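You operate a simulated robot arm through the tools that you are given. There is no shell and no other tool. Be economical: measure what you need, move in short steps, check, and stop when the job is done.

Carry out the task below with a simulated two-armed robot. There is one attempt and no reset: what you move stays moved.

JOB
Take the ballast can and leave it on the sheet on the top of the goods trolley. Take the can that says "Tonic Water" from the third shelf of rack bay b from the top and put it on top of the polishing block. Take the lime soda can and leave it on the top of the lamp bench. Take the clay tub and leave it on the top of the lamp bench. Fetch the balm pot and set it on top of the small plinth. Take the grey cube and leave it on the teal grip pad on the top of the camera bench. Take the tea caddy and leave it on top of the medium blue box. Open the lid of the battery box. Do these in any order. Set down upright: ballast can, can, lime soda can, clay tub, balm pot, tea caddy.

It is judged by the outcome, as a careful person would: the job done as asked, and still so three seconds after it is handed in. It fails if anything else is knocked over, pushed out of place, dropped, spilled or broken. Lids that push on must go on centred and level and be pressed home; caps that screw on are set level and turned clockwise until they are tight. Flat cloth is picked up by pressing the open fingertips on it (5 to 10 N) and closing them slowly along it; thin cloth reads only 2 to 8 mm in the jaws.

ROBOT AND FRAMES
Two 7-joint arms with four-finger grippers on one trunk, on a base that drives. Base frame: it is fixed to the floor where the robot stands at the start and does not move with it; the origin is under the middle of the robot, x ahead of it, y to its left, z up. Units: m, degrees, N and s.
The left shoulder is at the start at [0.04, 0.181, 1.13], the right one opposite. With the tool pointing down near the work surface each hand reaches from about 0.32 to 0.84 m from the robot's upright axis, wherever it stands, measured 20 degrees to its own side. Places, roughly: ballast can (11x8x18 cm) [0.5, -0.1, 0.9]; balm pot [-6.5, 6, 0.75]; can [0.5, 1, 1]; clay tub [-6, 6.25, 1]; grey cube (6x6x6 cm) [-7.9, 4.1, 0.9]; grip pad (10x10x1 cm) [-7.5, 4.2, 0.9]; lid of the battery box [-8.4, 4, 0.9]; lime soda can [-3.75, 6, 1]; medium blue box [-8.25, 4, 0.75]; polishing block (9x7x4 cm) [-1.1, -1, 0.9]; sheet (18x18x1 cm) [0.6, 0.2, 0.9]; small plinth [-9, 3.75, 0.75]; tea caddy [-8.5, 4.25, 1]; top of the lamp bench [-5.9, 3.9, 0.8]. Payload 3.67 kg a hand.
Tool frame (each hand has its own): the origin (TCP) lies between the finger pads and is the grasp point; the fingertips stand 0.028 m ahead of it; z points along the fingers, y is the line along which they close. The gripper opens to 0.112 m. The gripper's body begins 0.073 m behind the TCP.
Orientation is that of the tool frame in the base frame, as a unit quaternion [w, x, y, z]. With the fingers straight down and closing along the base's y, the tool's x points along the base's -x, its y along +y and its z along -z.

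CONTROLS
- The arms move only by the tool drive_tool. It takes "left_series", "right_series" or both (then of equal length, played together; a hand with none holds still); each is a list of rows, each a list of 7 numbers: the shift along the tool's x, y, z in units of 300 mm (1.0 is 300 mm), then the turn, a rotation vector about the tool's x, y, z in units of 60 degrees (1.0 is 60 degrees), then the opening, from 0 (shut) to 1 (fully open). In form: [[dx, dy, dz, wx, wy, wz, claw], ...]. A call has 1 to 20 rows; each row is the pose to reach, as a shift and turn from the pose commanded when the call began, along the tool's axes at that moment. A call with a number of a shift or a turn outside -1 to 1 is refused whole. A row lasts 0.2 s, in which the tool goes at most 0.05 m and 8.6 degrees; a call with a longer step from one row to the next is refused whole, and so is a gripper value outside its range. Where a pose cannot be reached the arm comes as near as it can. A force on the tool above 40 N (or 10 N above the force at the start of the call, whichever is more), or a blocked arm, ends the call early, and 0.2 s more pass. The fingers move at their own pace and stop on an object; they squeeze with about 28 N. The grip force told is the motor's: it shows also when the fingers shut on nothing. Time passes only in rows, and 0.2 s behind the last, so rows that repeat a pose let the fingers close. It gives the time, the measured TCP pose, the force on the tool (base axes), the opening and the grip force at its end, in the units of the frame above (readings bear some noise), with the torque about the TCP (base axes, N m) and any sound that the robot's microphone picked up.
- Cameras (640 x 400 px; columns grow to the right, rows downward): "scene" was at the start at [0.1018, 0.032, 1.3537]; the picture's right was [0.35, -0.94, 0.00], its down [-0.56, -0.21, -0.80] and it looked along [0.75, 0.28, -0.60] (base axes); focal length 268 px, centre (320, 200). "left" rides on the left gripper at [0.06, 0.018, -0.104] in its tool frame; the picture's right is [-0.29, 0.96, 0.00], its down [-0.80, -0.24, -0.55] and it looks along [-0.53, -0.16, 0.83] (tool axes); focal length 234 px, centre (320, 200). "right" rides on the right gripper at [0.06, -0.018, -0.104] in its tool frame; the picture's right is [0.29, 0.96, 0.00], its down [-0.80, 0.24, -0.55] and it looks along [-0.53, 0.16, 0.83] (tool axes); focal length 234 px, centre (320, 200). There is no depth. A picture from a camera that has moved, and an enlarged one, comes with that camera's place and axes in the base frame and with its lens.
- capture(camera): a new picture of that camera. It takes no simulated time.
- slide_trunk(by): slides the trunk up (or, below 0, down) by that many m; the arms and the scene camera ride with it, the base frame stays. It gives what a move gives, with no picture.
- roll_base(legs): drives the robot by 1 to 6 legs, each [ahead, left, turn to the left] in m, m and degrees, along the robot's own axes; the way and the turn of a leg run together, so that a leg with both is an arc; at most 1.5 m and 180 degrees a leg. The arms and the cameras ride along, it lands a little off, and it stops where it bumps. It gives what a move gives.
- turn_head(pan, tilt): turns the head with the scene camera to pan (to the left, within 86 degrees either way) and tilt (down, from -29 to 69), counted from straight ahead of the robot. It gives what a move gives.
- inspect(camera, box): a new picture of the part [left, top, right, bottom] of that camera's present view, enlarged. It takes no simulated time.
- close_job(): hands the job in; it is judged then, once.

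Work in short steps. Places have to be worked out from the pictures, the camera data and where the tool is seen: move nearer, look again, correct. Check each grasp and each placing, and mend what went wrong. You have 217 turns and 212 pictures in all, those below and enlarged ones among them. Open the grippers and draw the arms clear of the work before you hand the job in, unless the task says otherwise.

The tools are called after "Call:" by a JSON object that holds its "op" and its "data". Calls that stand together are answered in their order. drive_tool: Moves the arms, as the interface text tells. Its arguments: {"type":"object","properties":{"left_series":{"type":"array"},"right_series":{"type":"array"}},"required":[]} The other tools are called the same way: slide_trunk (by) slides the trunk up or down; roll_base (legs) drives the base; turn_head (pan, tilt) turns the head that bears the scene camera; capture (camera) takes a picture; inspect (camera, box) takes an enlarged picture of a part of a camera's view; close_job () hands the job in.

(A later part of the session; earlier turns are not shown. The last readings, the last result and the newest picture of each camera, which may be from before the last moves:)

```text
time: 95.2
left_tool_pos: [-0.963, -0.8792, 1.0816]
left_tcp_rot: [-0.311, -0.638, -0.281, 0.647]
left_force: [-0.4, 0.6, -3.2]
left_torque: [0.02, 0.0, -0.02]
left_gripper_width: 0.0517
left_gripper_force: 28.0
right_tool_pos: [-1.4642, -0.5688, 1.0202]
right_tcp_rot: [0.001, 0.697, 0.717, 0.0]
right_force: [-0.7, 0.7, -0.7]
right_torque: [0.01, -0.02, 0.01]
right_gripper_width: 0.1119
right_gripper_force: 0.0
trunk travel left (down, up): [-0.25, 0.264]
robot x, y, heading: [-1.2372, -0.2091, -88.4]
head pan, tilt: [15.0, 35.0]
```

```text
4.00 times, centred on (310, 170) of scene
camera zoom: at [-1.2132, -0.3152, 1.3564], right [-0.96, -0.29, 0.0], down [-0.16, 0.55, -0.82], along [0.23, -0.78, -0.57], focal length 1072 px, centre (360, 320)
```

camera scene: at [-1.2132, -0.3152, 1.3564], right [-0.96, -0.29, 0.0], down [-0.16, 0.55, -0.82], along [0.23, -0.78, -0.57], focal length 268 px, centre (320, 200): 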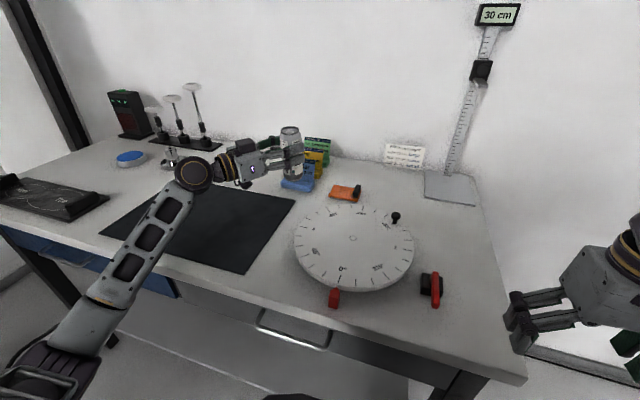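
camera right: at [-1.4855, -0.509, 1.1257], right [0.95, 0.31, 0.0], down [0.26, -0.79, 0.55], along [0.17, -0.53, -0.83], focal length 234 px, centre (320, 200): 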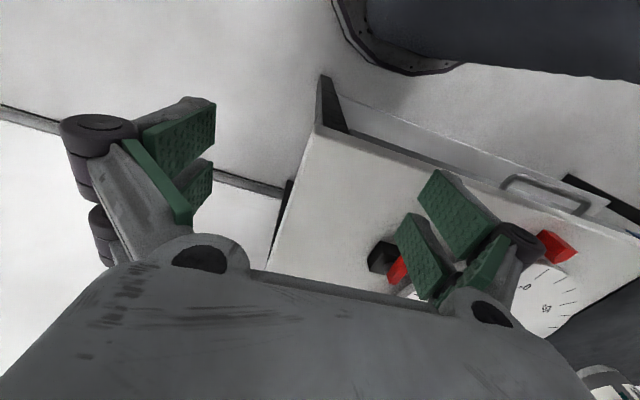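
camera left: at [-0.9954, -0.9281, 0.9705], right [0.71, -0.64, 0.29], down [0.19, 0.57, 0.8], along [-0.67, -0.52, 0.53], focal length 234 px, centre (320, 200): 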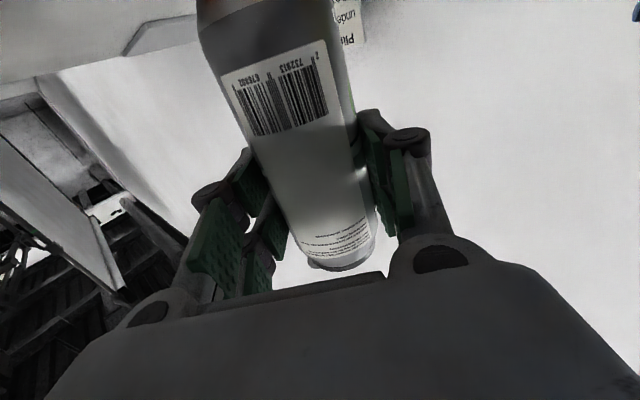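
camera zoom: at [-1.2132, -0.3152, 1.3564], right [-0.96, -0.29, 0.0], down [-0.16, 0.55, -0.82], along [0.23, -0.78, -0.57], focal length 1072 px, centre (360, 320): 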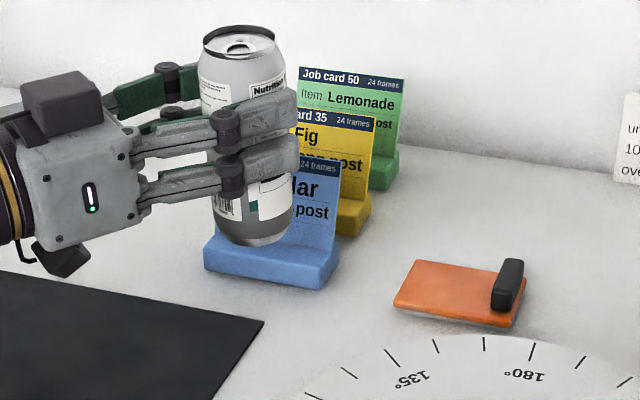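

Cards and block are undisturbed; the elbow was under the bench edge level. I raise the trunk so the arm comes from above.

Call:
{"op": "slide_trunk", "data": {"by": 0.25}}

Call:
{"op": "drive_tool", "data": {"left_series": [[0.1, 0, 0, -0.06, 0.005, -0.005, 0], [0.2, 0, 0, -0.11, 0.01, -0.01, 0], [0.3, 0, 0, -0.17, 0.015, -0.015, 0], [0.4, 0, 0, -0.22, 0.02, -0.02, 0], [0.5, 0, 0, -0.28, 0.025, -0.025, 0], [0.6, 0, 0, -0.333, 0.029, -0.031, 0], [0.6, 0, 0, -0.333, 0.029, -0.031, 0]]}}

Call:
{"op": "turn_head", "data": {"pan": 15, "tilt": 45}}

Call:
{"op": "capture", "data": {"camera": "scene"}}

```text
time: 97.8
left_tool_pos: [-0.9634, -0.8779, 1.3311]
left_tcp_rot: [-0.31, -0.638, -0.28, 0.647]
left_force: [0.1, -0.2, -2.4]
left_torque: [0.04, 0.02, -0.02]
left_gripper_width: 0.0517
left_gripper_force: 28.1
right_tool_pos: [-1.4625, -0.5683, 1.2706]
right_tcp_rot: [0.0, 0.697, 0.717, 0.0]
right_force: [-0.9, -0.1, -1.0]
right_torque: [0.02, 0.0, 0.0]
right_gripper_width: 0.1121
right_gripper_force: 0.0
trunk travel left (down, up): [-0.5, 0.014]
robot x, y, heading: [-1.241, -0.2114, -88.4]
head pan, tilt: [15.0, 35.0]
```

```text
time: 99.4
left_tool_pos: [-0.9626, -0.8856, 1.1537]
left_tcp_rot: [-0.402, -0.579, -0.404, 0.583]
left_force: [-1.2, 0.0, -2.4]
left_torque: [0.01, 0.01, -0.05]
left_gripper_width: 0.052
left_gripper_force: 28.6
right_tool_pos: [-1.4636, -0.5682, 1.2712]
right_tcp_rot: [0.0, 0.697, 0.717, 0.0]
right_force: [0.0, 0.1, -0.3]
right_torque: [-0.02, 0.0, -0.01]
right_gripper_width: 0.1122
right_gripper_force: 0.1
trunk travel left (down, up): [-0.5, 0.014]
robot x, y, heading: [-1.2358, -0.215, -88.3]
head pan, tilt: [15.0, 35.0]
```

```text
time: 100.1
left_tool_pos: [-0.9627, -0.8863, 1.1521]
left_tcp_rot: [-0.402, -0.579, -0.403, 0.584]
left_force: [0.2, 0.4, -1.1]
left_torque: [0.0, 0.02, 0.01]
left_gripper_width: 0.0514
left_gripper_force: 28.1
right_tool_pos: [-1.4637, -0.5685, 1.2704]
right_tcp_rot: [0.0, 0.697, 0.717, 0.0]
right_force: [0.6, 0.4, -0.7]
right_torque: [-0.05, -0.04, -0.01]
right_gripper_width: 0.1121
right_gripper_force: 0.1
trunk travel left (down, up): [-0.5, 0.014]
robot x, y, heading: [-1.2358, -0.2108, -88.1]
head pan, tilt: [15.0, 45.0]
```

```text
154 pictures are left
camera scene: at [-1.2145, -0.3079, 1.5914], right [-0.96, -0.29, 0.0], down [-0.2, 0.68, -0.71], along [0.2, -0.68, -0.71], focal length 268 px, centre (320, 200)
```

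scene: 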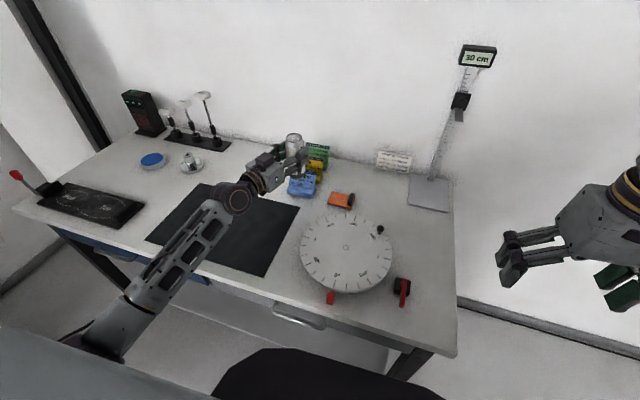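

The arm is now above the bench. I enlarge the block area to fix its corners again.

Call:
{"op": "inspect", "data": {"camera": "scene", "box": [270, 140, 398, 220]}}

```text
5.00 times, centred on (334, 180) of scene
camera zoom: at [-1.2145, -0.3079, 1.5914], right [-0.96, -0.29, 0.0], down [-0.2, 0.68, -0.71], along [0.2, -0.68, -0.71], focal length 1340 px, centre (250, 300)
```

zoom: 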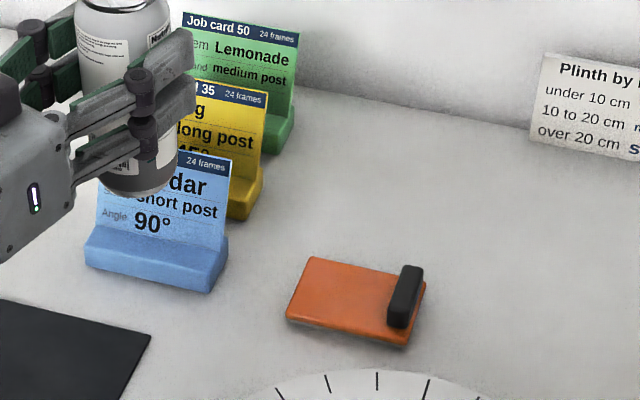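

Block corners come out consistently (x -1.044…-1.134, y -0.955…-1.021, nub beyond x -1.113). I move the can over (-1.0775, -0.988) staying high.

Call:
{"op": "drive_tool", "data": {"left_series": [[0, -0.06, 0.1, 0, 0, 0, 0], [0, -0.12, 0.2, 0, 0, 0, 0], [0, -0.18, 0.3, 0, 0, 0, 0], [0.05, -0.24, 0.423, 0, 0, 0, 0], [0.167, -0.24, 0.423, 0, 0, 0, 0], [0.3, -0.24, 0.423, 0, 0, 0, 0], [0.3, -0.24, 0.423, 0, 0, 0, 0]]}}

Call:
{"op": "inspect", "data": {"camera": "scene", "box": [270, 140, 398, 220]}}

```text
time: 101.7
left_tool_pos: [-1.0752, -0.9784, 1.0643]
left_tcp_rot: [-0.402, -0.58, -0.403, 0.583]
left_force: [-0.1, 0.4, -2.3]
left_torque: [0.01, -0.01, -0.02]
left_gripper_width: 0.0515
left_gripper_force: 28.2
right_tool_pos: [-1.4638, -0.5677, 1.2697]
right_tcp_rot: [0.0, 0.698, 0.717, 0.0]
right_force: [-0.6, 0.6, -0.8]
right_torque: [0.01, -0.02, -0.02]
right_gripper_width: 0.1118
right_gripper_force: 0.1
trunk travel left (down, up): [-0.5, 0.014]
robot x, y, heading: [-1.237, -0.2118, -88.4]
head pan, tilt: [15.0, 45.0]
```

```text
5.00 times, centred on (334, 180) of scene
camera zoom: at [-1.2158, -0.3083, 1.5914], right [-0.96, -0.29, 0.0], down [-0.2, 0.68, -0.71], along [0.2, -0.68, -0.71], focal length 1340 px, centre (250, 300)
```

zoom: 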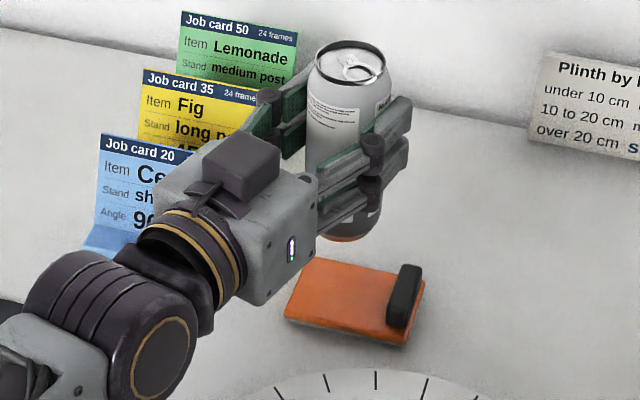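

Aligned. I lower it 6 cm, then feel for the contact.

Call:
{"op": "drive_tool", "data": {"left_series": [[0.08, 0, 0, 0, 0, 0, 0], [0.16, 0, 0, 0, 0, 0, 0], [0.22, 0, 0, 0, 0, 0, 0], [0.24, 0, 0, 0, 0, 0, 0], [0.24, 0, 0, 0, 0, 0, 0]]}}

Call:
{"op": "inspect", "data": {"camera": "scene", "box": [270, 140, 398, 220]}}

```text
time: 102.9
left_tool_pos: [-1.0748, -0.9813, 0.9958]
left_tcp_rot: [-0.404, -0.577, -0.401, 0.586]
left_force: [2.6, -3.7, 14.8]
left_torque: [-0.19, -0.27, -0.02]
left_gripper_width: 0.0517
left_gripper_force: 28.4
right_tool_pos: [-1.4623, -0.5669, 1.271]
right_tcp_rot: [0.001, 0.697, 0.717, -0.001]
right_force: [1.0, -1.3, -0.6]
right_torque: [-0.03, -0.02, 0.01]
right_gripper_width: 0.1121
right_gripper_force: 0.1
trunk travel left (down, up): [-0.5, 0.014]
robot x, y, heading: [-1.2398, -0.2092, -88.3]
head pan, tilt: [15.0, 45.0]
```

```text
5.00 times, centred on (334, 180) of scene
camera zoom: at [-1.215, -0.306, 1.5916], right [-0.96, -0.29, 0.0], down [-0.2, 0.68, -0.71], along [0.2, -0.68, -0.71], focal length 1340 px, centre (250, 300)
```

zoom: 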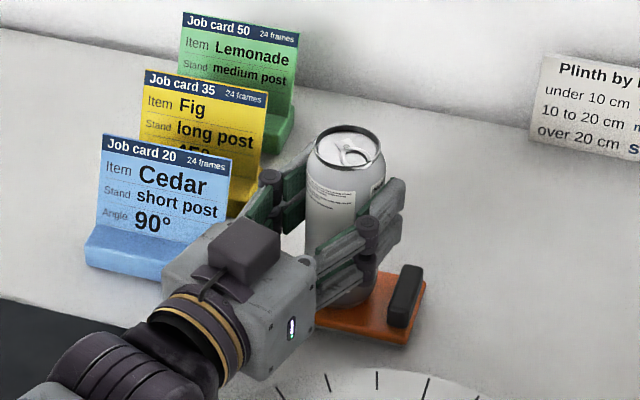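

Contact comes through the can base (17 N). I ease up 3 mm, open, and withdraw straight back.

Call:
{"op": "drive_tool", "data": {"left_series": [[-0.01, 0, 0, 0, 0, 0, 0], [-0.01, 0, 0, 0, 0, 0, 0.5], [-0.01, 0, 0, 0, 0, 0, 0.7], [-0.01, 0, 0, 0, 0, 0, 0.9], [-0.01, 0, 0, 0, 0, 0, 0.9], [-0.01, 0, -0.08, 0, 0, 0, 0.9], [-0.01, 0, -0.16, 0, 0, 0, 0.9], [-0.01, 0, -0.26, 0, 0, 0, 0.9], [-0.05, 0, -0.36, 0, 0, 0, 0.9], [-0.15, 0, -0.46, 0, 0, 0, 0.9], [-0.25, 0, -0.5, 0, 0, 0, 0.9]]}}

Call:
{"op": "inspect", "data": {"camera": "scene", "box": [270, 140, 398, 220]}}

```text
time: 105.3
left_tool_pos: [-1.0229, -0.84, 1.066]
left_tcp_rot: [-0.402, -0.579, -0.403, 0.584]
left_force: [-0.5, -0.5, 0.4]
left_torque: [0.02, 0.03, -0.01]
left_gripper_width: 0.1007
left_gripper_force: 0.1
right_tool_pos: [-1.4634, -0.5677, 1.2696]
right_tcp_rot: [0.0, 0.697, 0.717, 0.0]
right_force: [0.3, -0.2, 0.3]
right_torque: [0.01, -0.01, 0.02]
right_gripper_width: 0.1118
right_gripper_force: 0.0
trunk travel left (down, up): [-0.5, 0.014]
robot x, y, heading: [-1.2362, -0.2073, -88.4]
head pan, tilt: [15.0, 45.0]
```

```text
5.00 times, centred on (334, 180) of scene
camera zoom: at [-1.215, -0.3074, 1.5914], right [-0.96, -0.29, 0.0], down [-0.2, 0.68, -0.71], along [0.2, -0.68, -0.71], focal length 1340 px, centre (250, 300)
```

zoom: 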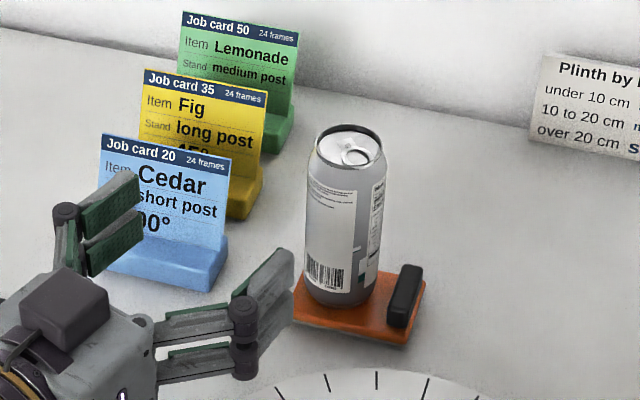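

The tonic can stands upright on the block. I back away and re-tuck the left arm (tool down).

Call:
{"op": "roll_base", "data": {"legs": [[-0.7, 0, 0]]}}

Call:
{"op": "drive_tool", "data": {"left_series": [[0, 0, -0.05, 0, 0.13, 0, 1], [0, 0, -0.1, 0, 0.26, 0, 1], [0, 0, -0.15, 0, 0.39, 0, 1], [0, 0, -0.2, 0, 0.52, 0, 1], [0, 0, -0.25, 0, 0.65, 0, 1], [0, 0, -0.3, 0, 0.78, 0, 1], [0, 0, -0.35, 0, 0.9, 0, 1], [0, 0, -0.4, 0, 1.0, 0, 1]]}}

Call:
{"op": "drive_tool", "data": {"left_series": [[0, 0, 0, 0, 0.13, 0, 1], [0, 0, 0, 0, 0.26, 0, 1], [0, 0, 0, 0, 0.39, 0, 1], [0, 0, 0, 0, 0.5, 0, 1], [0, 0, 0, 0, 0.5, -0.13, 1], [0, 0, 0, 0, 0.5, -0.26, 1], [0, 0, 0, 0, 0.5, -0.36, 1]]}}

Call:
{"op": "slide_trunk", "data": {"by": -0.2}}

```text
time: 109.2
left_tool_pos: [-1.0466, -0.1464, 1.0663]
left_tcp_rot: [-0.397, -0.582, -0.399, 0.587]
left_force: [-0.3, -0.1, -0.3]
left_torque: [0.02, 0.01, 0.01]
left_gripper_width: 0.1006
left_gripper_force: 0.1
right_tool_pos: [-1.4832, 0.1315, 1.2707]
right_tcp_rot: [0.0, 0.703, 0.711, -0.001]
right_force: [0.4, 0.1, 0.2]
right_torque: [0.0, 0.01, 0.0]
right_gripper_width: 0.1121
right_gripper_force: 0.1
trunk travel left (down, up): [-0.5, 0.014]
robot x, y, heading: [-1.2539, 0.4857, -89.4]
head pan, tilt: [15.0, 45.0]
```

```text
time: 111.0
left_tool_pos: [-1.0022, -0.0351, 1.0677]
left_tcp_rot: [0.144, 0.798, 0.544, -0.216]
left_force: [-0.1, 0.3, 0.9]
left_torque: [0.0, 0.01, -0.03]
left_gripper_width: 0.1121
left_gripper_force: 0.1
right_tool_pos: [-1.483, 0.1314, 1.2703]
right_tcp_rot: [0.001, 0.703, 0.711, 0.0]
right_force: [1.2, 0.4, 0.7]
right_torque: [0.01, -0.01, 0.0]
right_gripper_width: 0.1123
right_gripper_force: 0.0
trunk travel left (down, up): [-0.5, 0.014]
robot x, y, heading: [-1.2581, 0.4862, -89.4]
head pan, tilt: [15.0, 45.0]
```

```text
time: 112.6
left_tool_pos: [-1.0034, -0.0351, 1.0651]
left_tcp_rot: [-0.044, 0.712, 0.701, -0.027]
left_force: [-0.3, -0.6, -1.1]
left_torque: [0.02, 0.03, -0.01]
left_gripper_width: 0.1119
left_gripper_force: 0.0
right_tool_pos: [-1.4839, 0.1305, 1.2703]
right_tcp_rot: [0.0, 0.703, 0.712, 0.0]
right_force: [-0.2, 0.3, 0.7]
right_torque: [-0.02, -0.01, -0.01]
right_gripper_width: 0.1121
right_gripper_force: 0.1
trunk travel left (down, up): [-0.5, 0.014]
robot x, y, heading: [-1.2556, 0.4859, -89.2]
head pan, tilt: [15.0, 45.0]
```

```text
time: 114.8
left_tool_pos: [-1.0035, -0.0352, 0.8664]
left_tcp_rot: [-0.042, 0.712, 0.701, -0.028]
left_force: [-0.3, -0.2, 0.4]
left_torque: [-0.06, 0.03, 0.0]
left_gripper_width: 0.1119
left_gripper_force: 0.0
right_tool_pos: [-1.4834, 0.1322, 1.0694]
right_tcp_rot: [0.0, 0.703, 0.711, 0.001]
right_force: [0.5, 0.2, 0.2]
right_torque: [0.0, -0.01, -0.02]
right_gripper_width: 0.112
right_gripper_force: 0.0
trunk travel left (down, up): [-0.3, 0.214]
robot x, y, heading: [-1.2485, 0.4855, -89.2]
head pan, tilt: [15.0, 45.0]
```

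The left tool is a few degrees off level; I level it and bring the hand up and in. Then I turn to survey the rest of the hall.

Call:
{"op": "drive_tool", "data": {"left_series": [[0.1, 0, -0.12, -0.03, -0.005, 0, 1], [0.2, 0, -0.24, -0.06, -0.01, 0, 1], [0.33, 0, -0.36, -0.09, -0.018, 0, 1], [0.4, 0, -0.48, -0.095, -0.018, 0, 1], [0.4, 0, -0.6, -0.095, -0.018, 0, 1], [0.4, 0, -0.67, -0.095, -0.018, 0, 1]]}}

Call:
{"op": "roll_base", "data": {"legs": [[0, 0, -140]]}}

Call:
{"op": "turn_head", "data": {"pan": 0, "tilt": 10}}

Call:
{"op": "capture", "data": {"camera": "scene"}}

```text
refused: row 3 steps farther than a row can; nothing moved
```

```text
time: 121.5
left_tool_pos: [-1.7859, 0.7094, 0.8665]
left_tcp_rot: [-0.041, 0.907, -0.417, 0.031]
left_force: [-0.2, -1.3, -1.1]
left_torque: [-0.02, 0.01, 0.02]
left_gripper_width: 0.112
left_gripper_force: 0.0
right_tool_pos: [-1.3139, 0.9034, 1.0703]
right_tcp_rot: [0.0, 0.914, -0.406, 0.0]
right_force: [1.2, 0.5, 0.7]
right_torque: [0.02, -0.01, 0.01]
right_gripper_width: 0.1122
right_gripper_force: 0.1
trunk travel left (down, up): [-0.3, 0.214]
robot x, y, heading: [-1.2525, 0.4854, 132.1]
head pan, tilt: [15.0, 45.0]
```

```text
time: 122.5
left_tool_pos: [-1.7874, 0.7122, 0.8667]
left_tcp_rot: [-0.041, 0.907, -0.417, 0.03]
left_force: [-1.0, -0.4, 0.5]
left_torque: [-0.02, 0.0, -0.03]
left_gripper_width: 0.1119
left_gripper_force: 0.0
right_tool_pos: [-1.3143, 0.9028, 1.0701]
right_tcp_rot: [0.0, 0.914, -0.406, 0.0]
right_force: [-0.1, 0.4, -0.2]
right_torque: [0.0, 0.03, -0.03]
right_gripper_width: 0.1121
right_gripper_force: 0.0
trunk travel left (down, up): [-0.3, 0.214]
robot x, y, heading: [-1.2536, 0.4853, 132.1]
head pan, tilt: [0.0, 10.0]
```

```text
149 pictures are left
camera scene: at [-1.3296, 0.5711, 1.4459], right [0.74, 0.67, 0.0], down [0.12, -0.13, -0.98], along [-0.66, 0.73, -0.17], focal length 268 px, centre (320, 200)
```

scene: 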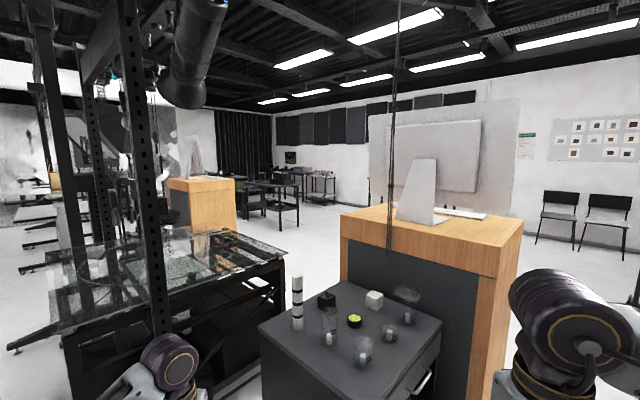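

A desk and a glassware cabinet are ahead; the open aisle lies along +y near x≈-0.7. I level the left hand first, then turn to heading 90 and sidestep right to look along it.

Call:
{"op": "drive_tool", "data": {"left_series": [[0.08, 0, -0.1, -0.03, -0.005, 0, 1], [0.16, 0, -0.2, -0.06, -0.01, 0, 1], [0.24, 0, -0.3, -0.09, -0.018, 0, 1], [0.32, 0, -0.4, -0.095, -0.018, 0, 1], [0.4, 0, -0.5, -0.095, -0.018, 0, 1], [0.4, 0, -0.6, -0.095, -0.018, 0, 1], [0.4, 0, -0.67, -0.095, -0.018, 0, 1]]}}

Call:
{"op": "roll_base", "data": {"legs": [[0, 0, -42], [0, -0.5, 0]]}}

Call:
{"op": "capture", "data": {"camera": "scene"}}

```text
time: 124.2
left_tool_pos: [-1.7256, 0.6104, 1.0694]
left_tcp_rot: [0.0, 0.908, -0.419, 0.0]
left_force: [-0.2, 0.2, 1.1]
left_torque: [-0.01, 0.01, 0.04]
left_gripper_width: 0.1118
left_gripper_force: 0.1
right_tool_pos: [-1.3148, 0.903, 1.0705]
right_tcp_rot: [0.0, 0.914, -0.406, 0.0]
right_force: [0.2, -0.6, -0.1]
right_torque: [0.0, -0.01, 0.03]
right_gripper_width: 0.112
right_gripper_force: 0.1
trunk travel left (down, up): [-0.3, 0.214]
robot x, y, heading: [-1.2538, 0.4825, 132.3]
head pan, tilt: [0.0, 10.0]
```

```text
time: 129.2
left_tool_pos: [-1.0416, 0.898, 1.0697]
left_tcp_rot: [0.001, 0.71, -0.704, 0.001]
left_force: [0.3, -0.9, -0.1]
left_torque: [0.02, 0.0, 0.03]
left_gripper_width: 0.1119
left_gripper_force: 0.0
right_tool_pos: [-0.5379, 0.859, 1.0702]
right_tcp_rot: [0.0, 0.721, -0.693, -0.001]
right_force: [-0.5, -0.4, 0.2]
right_torque: [-0.03, 0.05, -0.03]
right_gripper_width: 0.1118
right_gripper_force: 0.0
trunk travel left (down, up): [-0.3, 0.214]
robot x, y, heading: [-0.7587, 0.4987, 91.9]
head pan, tilt: [0.0, 10.0]
```

```text
148 pictures are left
camera scene: at [-0.764, 0.6138, 1.446], right [1.0, 0.04, 0.0], down [0.01, -0.17, -0.98], along [-0.04, 0.98, -0.17], focal length 268 px, centre (320, 200)
```

scene: 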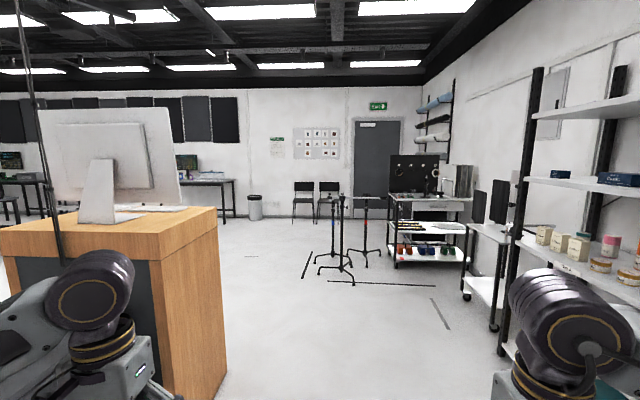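

The aisle ahead is free for over 2 m before some stands. I advance 2.1 m and turn left to look toward -x.

Call:
{"op": "roll_base", "data": {"legs": [[1.2, 0, -2], [0.9, 0, 0], [0, 0, 60]]}}

Call:
{"op": "capture", "data": {"camera": "scene"}}

```text
time: 143.1
left_tool_pos: [-1.2674, 2.6151, 1.0694]
left_tcp_rot: [0.0, 0.963, -0.271, 0.001]
left_force: [-0.7, -0.7, 0.0]
left_torque: [0.0, -0.01, 0.01]
left_gripper_width: 0.1119
left_gripper_force: 0.0
right_tool_pos: [-0.9657, 3.0214, 1.0685]
right_tcp_rot: [0.0, 0.966, -0.258, 0.0]
right_force: [-1.2, -0.4, -0.9]
right_torque: [0.02, -0.01, -0.03]
right_gripper_width: 0.1117
right_gripper_force: 0.1
trunk travel left (down, up): [-0.3, 0.214]
robot x, y, heading: [-0.7789, 2.6466, 150.1]
head pan, tilt: [0.0, 10.0]
```

```text
147 pictures are left
camera scene: at [-0.8771, 2.7007, 1.446], right [0.5, 0.87, 0.0], down [0.15, -0.09, -0.98], along [-0.85, 0.49, -0.17], focal length 268 px, centre (320, 200)
```

scene: 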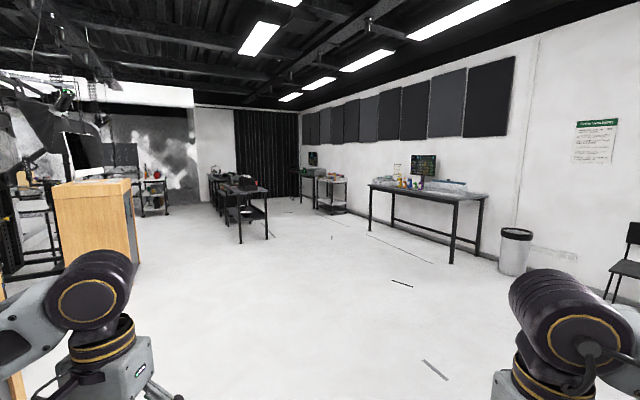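

A bench stands along the wall at y≈6, x from -4.6 to -3. The floor is free; I drive there and face it.

Call:
{"op": "roll_base", "data": {"legs": [[0, 0, -11], [1.4, 0, 0], [1.4, 0, 0], [0.8, 0, 0], [0, 0, -48]]}}

Call:
{"op": "turn_head", "data": {"pan": 0, "tilt": 20}}

Call:
{"op": "capture", "data": {"camera": "scene"}}

```text
time: 164.2
left_tool_pos: [-3.7409, 5.4194, 1.0695]
left_tcp_rot: [-0.001, -0.695, 0.719, -0.001]
left_force: [-0.8, -0.5, 0.2]
left_torque: [0.03, -0.01, -0.03]
left_gripper_width: 0.1121
left_gripper_force: 0.0
right_tool_pos: [-3.2404, 5.359, 1.07]
right_tcp_rot: [0.0, -0.705, 0.709, -0.001]
right_force: [-0.1, -0.4, -0.5]
right_torque: [0.01, -0.01, 0.02]
right_gripper_width: 0.112
right_gripper_force: 0.1
trunk travel left (down, up): [-0.3, 0.214]
robot x, y, heading: [-3.4779, 5.01, 89.8]
head pan, tilt: [0.0, 10.0]
```

```text
time: 164.9
left_tool_pos: [-3.7403, 5.42, 1.0702]
left_tcp_rot: [-0.001, -0.696, 0.718, -0.001]
left_force: [-0.2, -0.6, -0.8]
left_torque: [0.01, 0.03, 0.01]
left_gripper_width: 0.1122
left_gripper_force: 0.1
right_tool_pos: [-3.2388, 5.3581, 1.0696]
right_tcp_rot: [0.0, -0.705, 0.709, 0.0]
right_force: [-0.1, 0.1, -0.2]
right_torque: [-0.03, 0.03, 0.0]
right_gripper_width: 0.112
right_gripper_force: 0.0
trunk travel left (down, up): [-0.3, 0.214]
robot x, y, heading: [-3.4744, 5.0122, 90.0]
head pan, tilt: [0.0, 20.0]
```

```text
146 pictures are left
camera scene: at [-3.4757, 5.1243, 1.4298], right [1.0, 0.0, 0.0], down [0.0, -0.34, -0.94], along [0.0, 0.94, -0.34], focal length 268 px, centre (320, 200)
```

scene: 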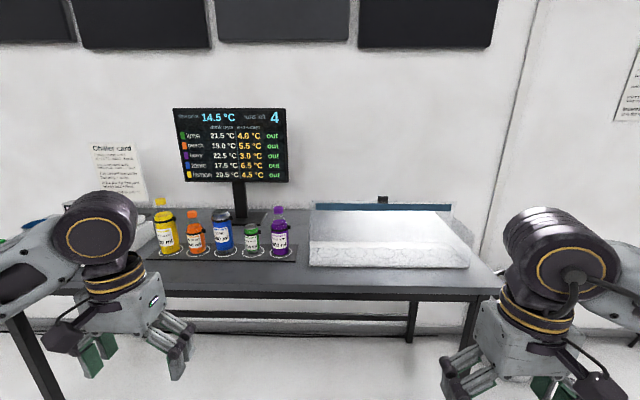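

Call:
{"op": "inspect", "data": {"camera": "scene", "box": [140, 100, 300, 280]}}

Call:
{"op": "inspect", "data": {"camera": "scene", "box": [0, 130, 180, 280]}}

```text
2.22 times, centred on (220, 190) of scene
camera zoom: at [-3.4757, 5.1243, 1.4298], right [1.0, 0.0, 0.0], down [0.0, -0.34, -0.94], along [0.0, 0.94, -0.34], focal length 596 px, centre (542, 222)
```

zoom: 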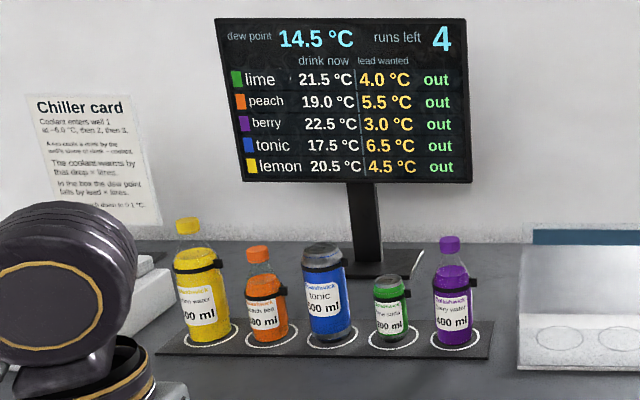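

```text
2.67 times, centred on (90, 205) of scene
camera zoom: at [-3.4757, 5.1243, 1.4298], right [1.0, 0.0, 0.0], down [0.0, -0.34, -0.94], along [0.0, 0.94, -0.34], focal length 715 px, centre (933, 187)
```

zoom: 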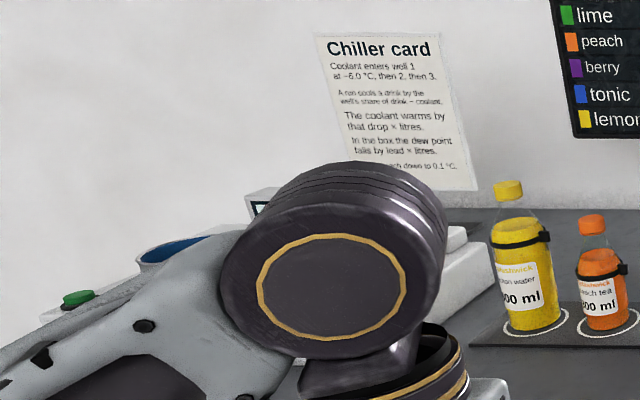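

The lime soda can is the small green one between tonic and berry, near (-3.76, 6.1). I move so it lies to my right-front and look again.

Call:
{"op": "roll_base", "data": {"legs": [[0.3, 0.42, 0]]}}

Call:
{"op": "turn_head", "data": {"pan": -15, "tilt": 35}}

Call:
{"op": "capture", "data": {"camera": "scene"}}

Call:
{"op": "capture", "data": {"camera": "right"}}

```text
time: 168.0
left_tool_pos: [-4.1607, 5.7259, 1.0701]
left_tcp_rot: [0.0, -0.69, 0.723, -0.001]
left_force: [-0.6, 0.4, 0.2]
left_torque: [0.0, 0.0, -0.01]
left_gripper_width: 0.1121
left_gripper_force: 0.0
right_tool_pos: [-3.6597, 5.6577, 1.0687]
right_tcp_rot: [0.0, -0.7, 0.714, 0.001]
right_force: [-0.2, 0.1, 0.2]
right_torque: [0.0, -0.04, 0.0]
right_gripper_width: 0.1123
right_gripper_force: 0.0
trunk travel left (down, up): [-0.3, 0.214]
robot x, y, heading: [-3.8997, 5.3123, 89.0]
head pan, tilt: [0.0, 20.0]
```

```text
time: 168.8
left_tool_pos: [-4.1612, 5.7252, 1.071]
left_tcp_rot: [-0.001, -0.691, 0.723, 0.0]
left_force: [-0.4, -0.1, 0.8]
left_torque: [-0.03, -0.01, -0.02]
left_gripper_width: 0.1119
left_gripper_force: 0.1
right_tool_pos: [-3.6603, 5.6581, 1.0699]
right_tcp_rot: [-0.001, -0.701, 0.713, 0.0]
right_force: [-0.2, 1.0, -0.4]
right_torque: [0.01, -0.01, -0.01]
right_gripper_width: 0.1119
right_gripper_force: 0.1
trunk travel left (down, up): [-0.3, 0.214]
robot x, y, heading: [-3.9001, 5.3114, 88.9]
head pan, tilt: [-15.0, 35.0]
```

```text
143 pictures are left
camera scene: at [-3.8764, 5.4178, 1.4059], right [0.96, -0.27, 0.0], down [-0.16, -0.55, -0.82], along [0.22, 0.79, -0.57], focal length 268 px, centre (320, 200)
```

scene: 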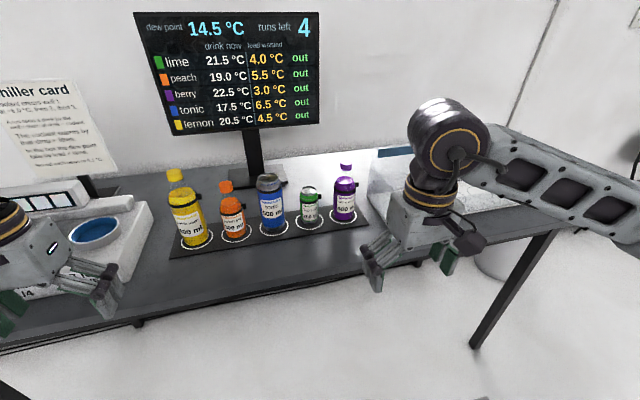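

```text
142 pictures are left
camera right: at [-3.6423, 5.598, 1.1749], right [-0.96, -0.27, 0.0], down [-0.23, 0.8, 0.55], along [-0.15, 0.53, -0.83], focal length 234 px, centre (320, 200)
```

right: 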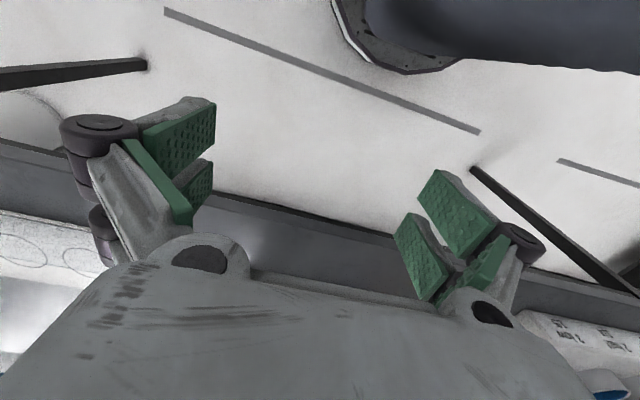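

Triangulated: lime can base (-3.733, 6.023, 0.895). I enlarge to see its collar and neighbours.

Call:
{"op": "inspect", "data": {"camera": "scene", "box": [220, 155, 380, 255]}}

```text
4.00 times, centred on (300, 205) of scene
camera zoom: at [-3.8764, 5.4178, 1.4059], right [0.96, -0.27, 0.0], down [-0.16, -0.55, -0.82], along [0.22, 0.79, -0.57], focal length 1072 px, centre (400, 180)
```

zoom: 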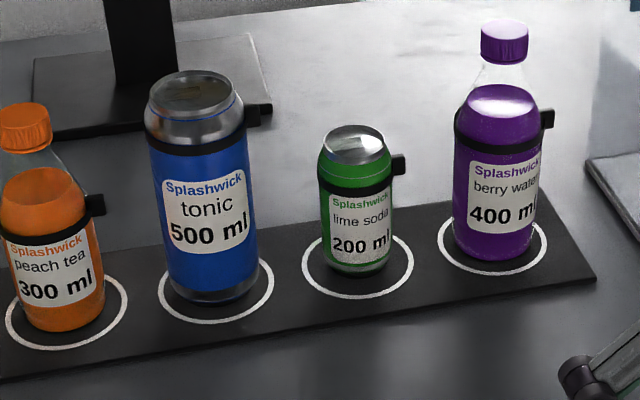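

Gaps either side are ~4 cm, so I'll close front-to-back (along y) with the camera on the berry side. I raise, swing the right hand over and turn its wrist.

Call:
{"op": "drive_tool", "data": {"right_series": [[-0.1, 0.027, -0.1, 0, 0, -0.1, 1], [-0.2, 0.054, -0.2, 0, 0, -0.2, 1], [-0.3, 0.08, -0.22, 0, 0, -0.3, 1], [-0.4, 0.107, -0.22, 0, 0, -0.4, 1], [-0.5, 0.134, -0.22, 0, 0, -0.5, 1], [-0.6, 0.161, -0.22, 0, 0, -0.6, 1], [-0.7, 0.188, -0.22, 0, 0, -0.7, 1], [-0.8, 0.214, -0.22, 0, 0, -0.8, 1], [-0.9, 0.241, -0.22, 0, 0, -0.9, 1], [-1.0, 0.268, -0.22, 0, 0, -1.0, 1], [-1.0, 0.268, -0.22, 0, 0, -1.0, 1]]}}

Call:
{"op": "capture", "data": {"camera": "scene"}}

```text
time: 171.2
left_tool_pos: [-4.1612, 5.7247, 1.0713]
left_tcp_rot: [0.0, -0.691, 0.723, 0.001]
left_force: [-0.1, -1.2, 1.7]
left_torque: [0.07, 0.02, -0.02]
left_gripper_width: 0.112
left_gripper_force: 0.0
right_tool_pos: [-3.7531, 5.8212, 1.1773]
right_tcp_rot: [-0.006, 0.958, -0.286, 0.0]
right_force: [-0.9, -1.8, -0.9]
right_torque: [0.04, -0.05, 0.01]
right_gripper_width: 0.112
right_gripper_force: 0.0
right hand out of reach, approached as far as the arm can: row 8, 9, 10, 11
trunk travel left (down, up): [-0.3, 0.214]
robot x, y, heading: [-3.8998, 5.3129, 89.4]
head pan, tilt: [-15.0, 35.0]
```

```text
140 pictures are left
camera scene: at [-3.8767, 5.4152, 1.4064], right [0.96, -0.28, 0.0], down [-0.16, -0.55, -0.82], along [0.23, 0.79, -0.57], focal length 268 px, centre (320, 200)
```

scene: 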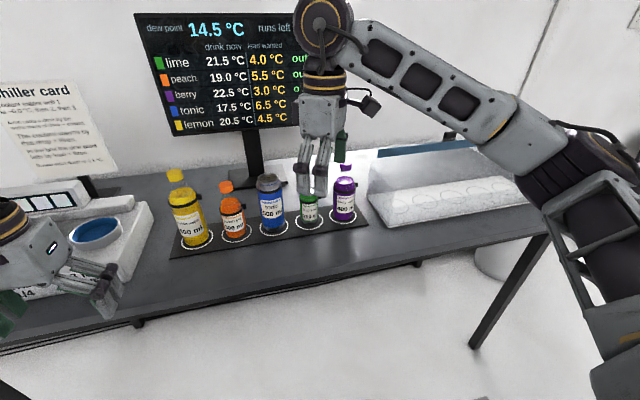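

The reach was short at that height. I raise the trunk 0.12 and drive 0.15 closer.

Call:
{"op": "slide_trunk", "data": {"by": 0.12}}

Call:
{"op": "drive_tool", "data": {"left_series": [[0.12, 0, 0, 0, 0, 0, 1], [0.24, 0, 0, 0, 0, 0, 1], [0.3, 0, 0, 0, 0, 0, 1]]}}

Call:
{"op": "roll_base", "data": {"legs": [[0.15, 0, 0]]}}

Call:
{"op": "capture", "data": {"camera": "right"}}

```text
time: 172.7
left_tool_pos: [-4.161, 5.7259, 1.1891]
left_tcp_rot: [0.0, -0.69, 0.724, -0.001]
left_force: [-1.2, 0.8, 0.0]
left_torque: [-0.02, -0.04, -0.03]
left_gripper_width: 0.112
left_gripper_force: 0.1
right_tool_pos: [-3.7549, 5.8207, 1.2955]
right_tcp_rot: [-0.003, 0.958, -0.287, -0.002]
right_force: [1.0, -0.4, 0.4]
right_torque: [-0.03, 0.01, -0.01]
right_gripper_width: 0.1121
right_gripper_force: 0.1
trunk travel left (down, up): [-0.42, 0.094]
robot x, y, heading: [-3.9009, 5.3107, 89.0]
head pan, tilt: [-15.0, 35.0]
```

```text
time: 173.5
left_tool_pos: [-4.1651, 5.6356, 1.1881]
left_tcp_rot: [-0.001, -0.691, 0.723, 0.0]
left_force: [0.2, -0.8, 0.1]
left_torque: [0.0, 0.01, 0.03]
left_gripper_width: 0.1119
left_gripper_force: 0.0
right_tool_pos: [-3.7533, 5.8209, 1.296]
right_tcp_rot: [-0.003, 0.958, -0.287, -0.002]
right_force: [0.0, 0.6, -0.3]
right_torque: [0.01, 0.01, -0.01]
right_gripper_width: 0.1121
right_gripper_force: 0.0
trunk travel left (down, up): [-0.42, 0.094]
robot x, y, heading: [-3.8999, 5.3141, 89.2]
head pan, tilt: [-15.0, 35.0]
```

```text
time: 174.9
left_tool_pos: [-4.1637, 5.7855, 1.1896]
left_tcp_rot: [0.0, -0.691, 0.723, 0.0]
left_force: [0.2, 0.0, 0.3]
left_torque: [0.03, -0.01, 0.02]
left_gripper_width: 0.112
left_gripper_force: 0.1
right_tool_pos: [-3.7529, 5.9703, 1.297]
right_tcp_rot: [-0.004, 0.958, -0.286, -0.003]
right_force: [-0.4, -1.0, 0.5]
right_torque: [0.01, -0.03, 0.0]
right_gripper_width: 0.1121
right_gripper_force: 0.1
trunk travel left (down, up): [-0.42, 0.094]
robot x, y, heading: [-3.8982, 5.4651, 89.2]
head pan, tilt: [-15.0, 35.0]
```

```text
139 pictures are left
camera right: at [-3.6919, 5.9527, 1.4013], right [-0.28, -0.96, -0.01], down [-0.8, 0.23, 0.56], along [-0.53, 0.16, -0.83], focal length 234 px, centre (320, 200)
```

right: 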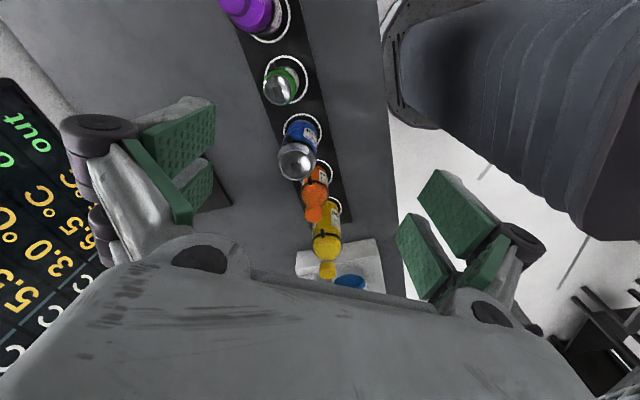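

Both estimates agree: lime lid centre ≈(-3.73, 6.03). I finish the wrist turn, centre over it, and go down to just above the bottles' height.

Call:
{"op": "drive_tool", "data": {"right_series": [[-0.01, -0.05, 0, 0, 0, -0.11, 1], [-0.02, -0.1, 0, 0, 0, -0.22, 1], [-0.035, -0.16, 0, 0, 0, -0.33, 1], [-0.05, -0.21, 0, 0, 0, -0.44, 1], [-0.05, -0.21, 0.12, 0, 0, -0.55, 1], [-0.05, -0.21, 0.26, 0, 0, -0.55, 1], [-0.05, -0.21, 0.4, 0, 0, -0.55, 1], [-0.05, -0.21, 0.5, 0, 0, -0.55, 1], [-0.05, -0.21, 0.5, 0, 0, -0.55, 1]]}}

Call:
{"op": "capture", "data": {"camera": "right"}}

Call:
{"op": "capture", "data": {"camera": "scene"}}

```text
time: 176.9
left_tool_pos: [-4.1635, 5.7864, 1.1878]
left_tcp_rot: [0.0, -0.691, 0.723, 0.0]
left_force: [0.6, -0.8, 0.2]
left_torque: [0.0, 0.0, 0.01]
left_gripper_width: 0.1121
left_gripper_force: 0.1
right_tool_pos: [-3.8547, 5.8068, 1.2293]
right_tcp_rot: [-0.004, 1.0, -0.004, -0.001]
right_force: [0.0, 0.8, 0.0]
right_torque: [-0.02, 0.01, -0.01]
right_gripper_width: 0.1119
right_gripper_force: 0.0
right hand out of reach, approached as far as the arm can: row 1, 2, 3, 4, 5, 6, 7, 8, 9
trunk travel left (down, up): [-0.42, 0.094]
robot x, y, heading: [-3.899, 5.4646, 89.3]
head pan, tilt: [-15.0, 35.0]
```

```text
138 pictures are left
camera right: at [-3.7932, 5.8238, 1.3338], right [0.28, -0.96, -0.01], down [-0.8, -0.24, 0.55], along [-0.53, -0.15, -0.83], focal length 234 px, centre (320, 200)
```

right: 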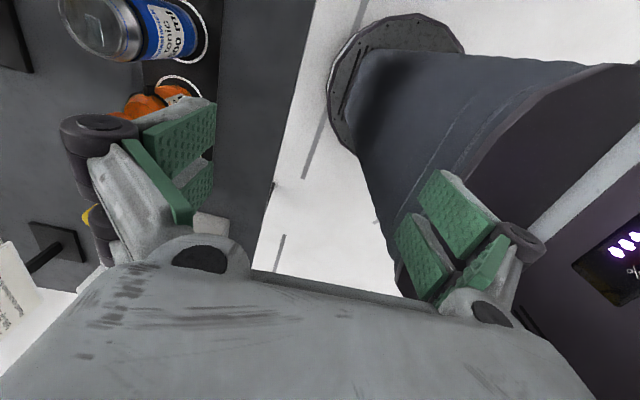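

```text
137 pictures are left
camera scene: at [-3.8742, 5.5696, 1.526], right [0.96, -0.27, 0.0], down [-0.16, -0.55, -0.82], along [0.22, 0.79, -0.57], focal length 268 px, centre (320, 200)
```

scene: 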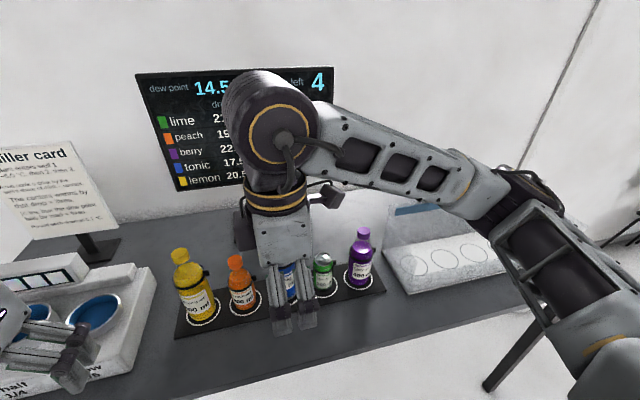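

This wrist orientation won't reach. I return the wrist to the standard turn and will instead use a forward-pitched approach, as with the tonic can.

Call:
{"op": "drive_tool", "data": {"right_series": [[0, 0.02, 0, 0, 0, 0.12, 0.68], [0, 0.04, 0, 0, 0, 0.24, 0.68], [0, 0.06, 0, 0, 0, 0.36, 0.68], [0, 0.08, 0, 0, 0, 0.48, 0.68], [0, 0.1, 0, 0, 0, 0.6, 0.68], [0, 0.12, 0, 0, 0, 0.72, 0.68], [0, 0.14, 0, 0, 0, 0.84, 0.68], [0, 0.16, 0, 0, 0, 1.0, 0.68]]}}

Call:
{"op": "drive_tool", "data": {"right_series": [[0, 0, 0, 0, 0, 0.13, 0.68], [0, 0, 0, 0, 0, 0.26, 0.68], [0, 0, 0, 0, 0, 0.39, 0.68], [0, 0, 0, 0, 0, 0.5, 0.68]]}}

```text
refused: row 8 steps farther than a row can; nothing moved
```

```text
time: 177.9
left_tool_pos: [-4.163, 5.787, 1.1876]
left_tcp_rot: [-0.001, -0.691, 0.722, 0.0]
left_force: [-1.1, 0.2, 0.4]
left_torque: [-0.01, -0.02, 0.01]
left_gripper_width: 0.1122
left_gripper_force: 0.0
right_tool_pos: [-3.851, 5.8045, 1.2398]
right_tcp_rot: [-0.004, 0.965, -0.261, -0.002]
right_force: [0.2, -0.3, 0.7]
right_torque: [0.0, -0.01, 0.04]
right_gripper_width: 0.0762
right_gripper_force: 0.1
trunk travel left (down, up): [-0.42, 0.094]
robot x, y, heading: [-3.8986, 5.4637, 89.5]
head pan, tilt: [-15.0, 35.0]
```

Call:
{"op": "drive_tool", "data": {"right_series": [[0.056, 0, 0, 0, 0, 0.125, 0.68], [0.112, 0, 0, 0, 0, 0.25, 0.68], [0.168, 0, 0, 0, 0, 0.375, 0.68], [0.224, 0, 0, 0, 0, 0.5, 0.68], [0.28, 0, 0, 0, 0, 0.625, 0.68], [0.336, 0, 0, 0, 0, 0.75, 0.68], [0.392, 0, 0, 0, 0, 0.875, 0.68], [0.447, 0, 0, 0, 0, 1.0, 0.68]]}}

Call:
{"op": "drive_tool", "data": {"right_series": [[0, 0, 0, 0, -0.13, 0, 0.68], [0, 0, 0, 0, -0.26, 0, 0.68], [0, 0, 0, 0, -0.39, 0, 0.68], [0, 0, 0, 0, -0.52, 0, 0.68], [0, 0, 0, 0, -0.65, 0, 0.68], [0, 0, 0, 0, -0.75, 0, 0.68], [0, 0, 0, 0, -0.75, 0, 0.68]]}}

Call:
{"op": "capture", "data": {"camera": "right"}}

```text
time: 179.7
left_tool_pos: [-4.1628, 5.787, 1.1876]
left_tcp_rot: [-0.002, -0.691, 0.723, -0.001]
left_force: [0.1, 0.8, 0.5]
left_torque: [-0.02, -0.01, 0.03]
left_gripper_width: 0.1117
left_gripper_force: 0.1
right_tool_pos: [-3.7341, 5.735, 1.2438]
right_tcp_rot: [0.002, -0.705, 0.709, 0.004]
right_force: [0.0, -1.1, 0.1]
right_torque: [0.01, 0.01, 0.0]
right_gripper_width: 0.0764
right_gripper_force: 0.2
trunk travel left (down, up): [-0.42, 0.094]
robot x, y, heading: [-3.8998, 5.4633, 89.3]
head pan, tilt: [-15.0, 35.0]
```

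```text
time: 181.3
left_tool_pos: [-4.1635, 5.7868, 1.1874]
left_tcp_rot: [-0.001, -0.692, 0.722, 0.0]
left_force: [0.5, 0.0, -0.3]
left_torque: [0.02, 0.03, 0.01]
left_gripper_width: 0.1122
left_gripper_force: 0.1
right_tool_pos: [-3.8172, 5.8126, 1.3258]
right_tcp_rot: [0.272, -0.651, 0.654, 0.272]
right_force: [0.3, 0.0, -0.1]
right_torque: [-0.01, 0.0, 0.04]
right_gripper_width: 0.0764
right_gripper_force: 0.1
right hand out of reach, approached as far as the arm can: row 1, 2, 3, 4, 5, 6, 7
trunk travel left (down, up): [-0.42, 0.094]
robot x, y, heading: [-3.8996, 5.4678, 89.2]
head pan, tilt: [-15.0, 35.0]
```

```text
136 pictures are left
camera right: at [-3.7983, 5.6979, 1.3581], right [-0.96, -0.2, -0.2], down [-0.24, 0.17, 0.96], along [-0.16, 0.97, -0.21], focal length 234 px, centre (320, 200)
```

right: 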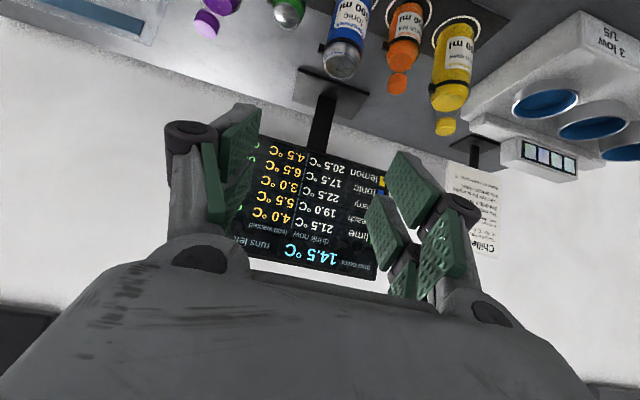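

The wrist is pitched 45° now. I bring the fingers in front of the lime can at mid height.

Call:
{"op": "drive_tool", "data": {"right_series": [[0.062, -0.035, 0.124, 0, 0, 0, 0.68], [0.124, -0.07, 0.248, 0, 0, 0, 0.68], [0.186, -0.105, 0.373, 0, 0, 0, 0.68], [0.248, -0.14, 0.497, 0, 0, 0, 0.68], [0.31, -0.175, 0.62, 0, 0, 0, 0.68], [0.373, -0.21, 0.745, 0, 0, 0, 0.68], [0.435, -0.245, 0.87, 0, 0, 0, 0.68], [0.497, -0.28, 0.994, 0, 0, 0, 0.68], [0.497, -0.28, 0.994, 0, 0, 0, 0.68]]}}

Call:
{"op": "capture", "data": {"camera": "right"}}

Call:
{"op": "inspect", "data": {"camera": "scene", "box": [220, 200, 420, 325]}}

```text
time: 183.3
left_tool_pos: [-4.1641, 5.787, 1.187]
left_tcp_rot: [-0.001, -0.692, 0.722, -0.001]
left_force: [0.2, -0.1, 0.5]
left_torque: [0.01, -0.06, 0.03]
left_gripper_width: 0.1119
left_gripper_force: 0.0
right_tool_pos: [-3.7312, 5.9201, 1.0176]
right_tcp_rot: [0.273, -0.651, 0.653, 0.274]
right_force: [-0.3, -0.3, 0.2]
right_torque: [0.03, -0.03, 0.0]
right_gripper_width: 0.076
right_gripper_force: 0.0
right hand out of reach, approached as far as the arm can: row 1, 2, 3, 4, 5, 6, 7
trunk travel left (down, up): [-0.42, 0.094]
robot x, y, heading: [-3.8984, 5.4612, 89.3]
head pan, tilt: [-15.0, 35.0]
```

```text
135 pictures are left
camera right: at [-3.7115, 5.8035, 1.049], right [-0.96, -0.2, -0.2], down [-0.24, 0.17, 0.96], along [-0.16, 0.97, -0.21], focal length 234 px, centre (320, 200)
```

right: 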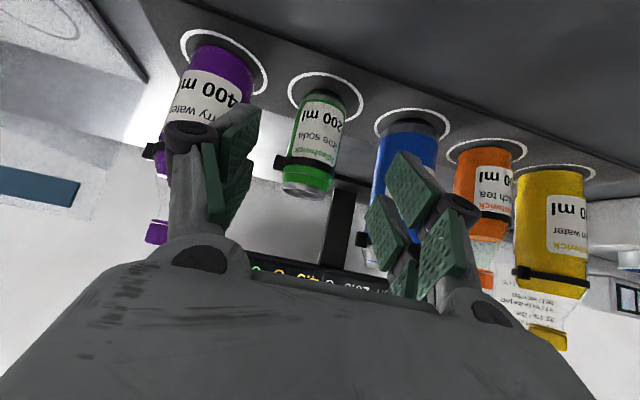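

```text
3.20 times, centred on (320, 262) of scene
camera zoom: at [-3.8749, 5.5698, 1.526], right [0.96, -0.27, 0.0], down [-0.16, -0.55, -0.82], along [0.22, 0.79, -0.57], focal length 858 px, centre (320, 0)
```

zoom: 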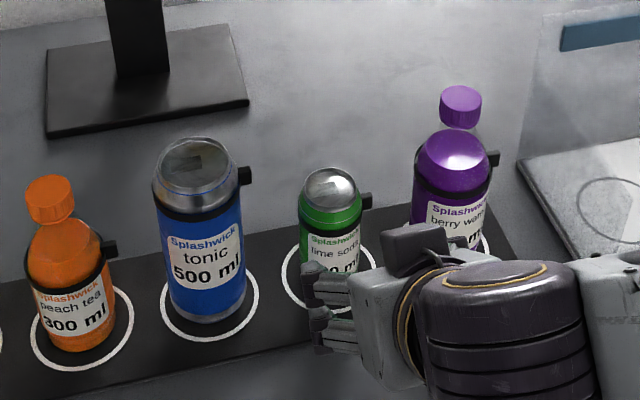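

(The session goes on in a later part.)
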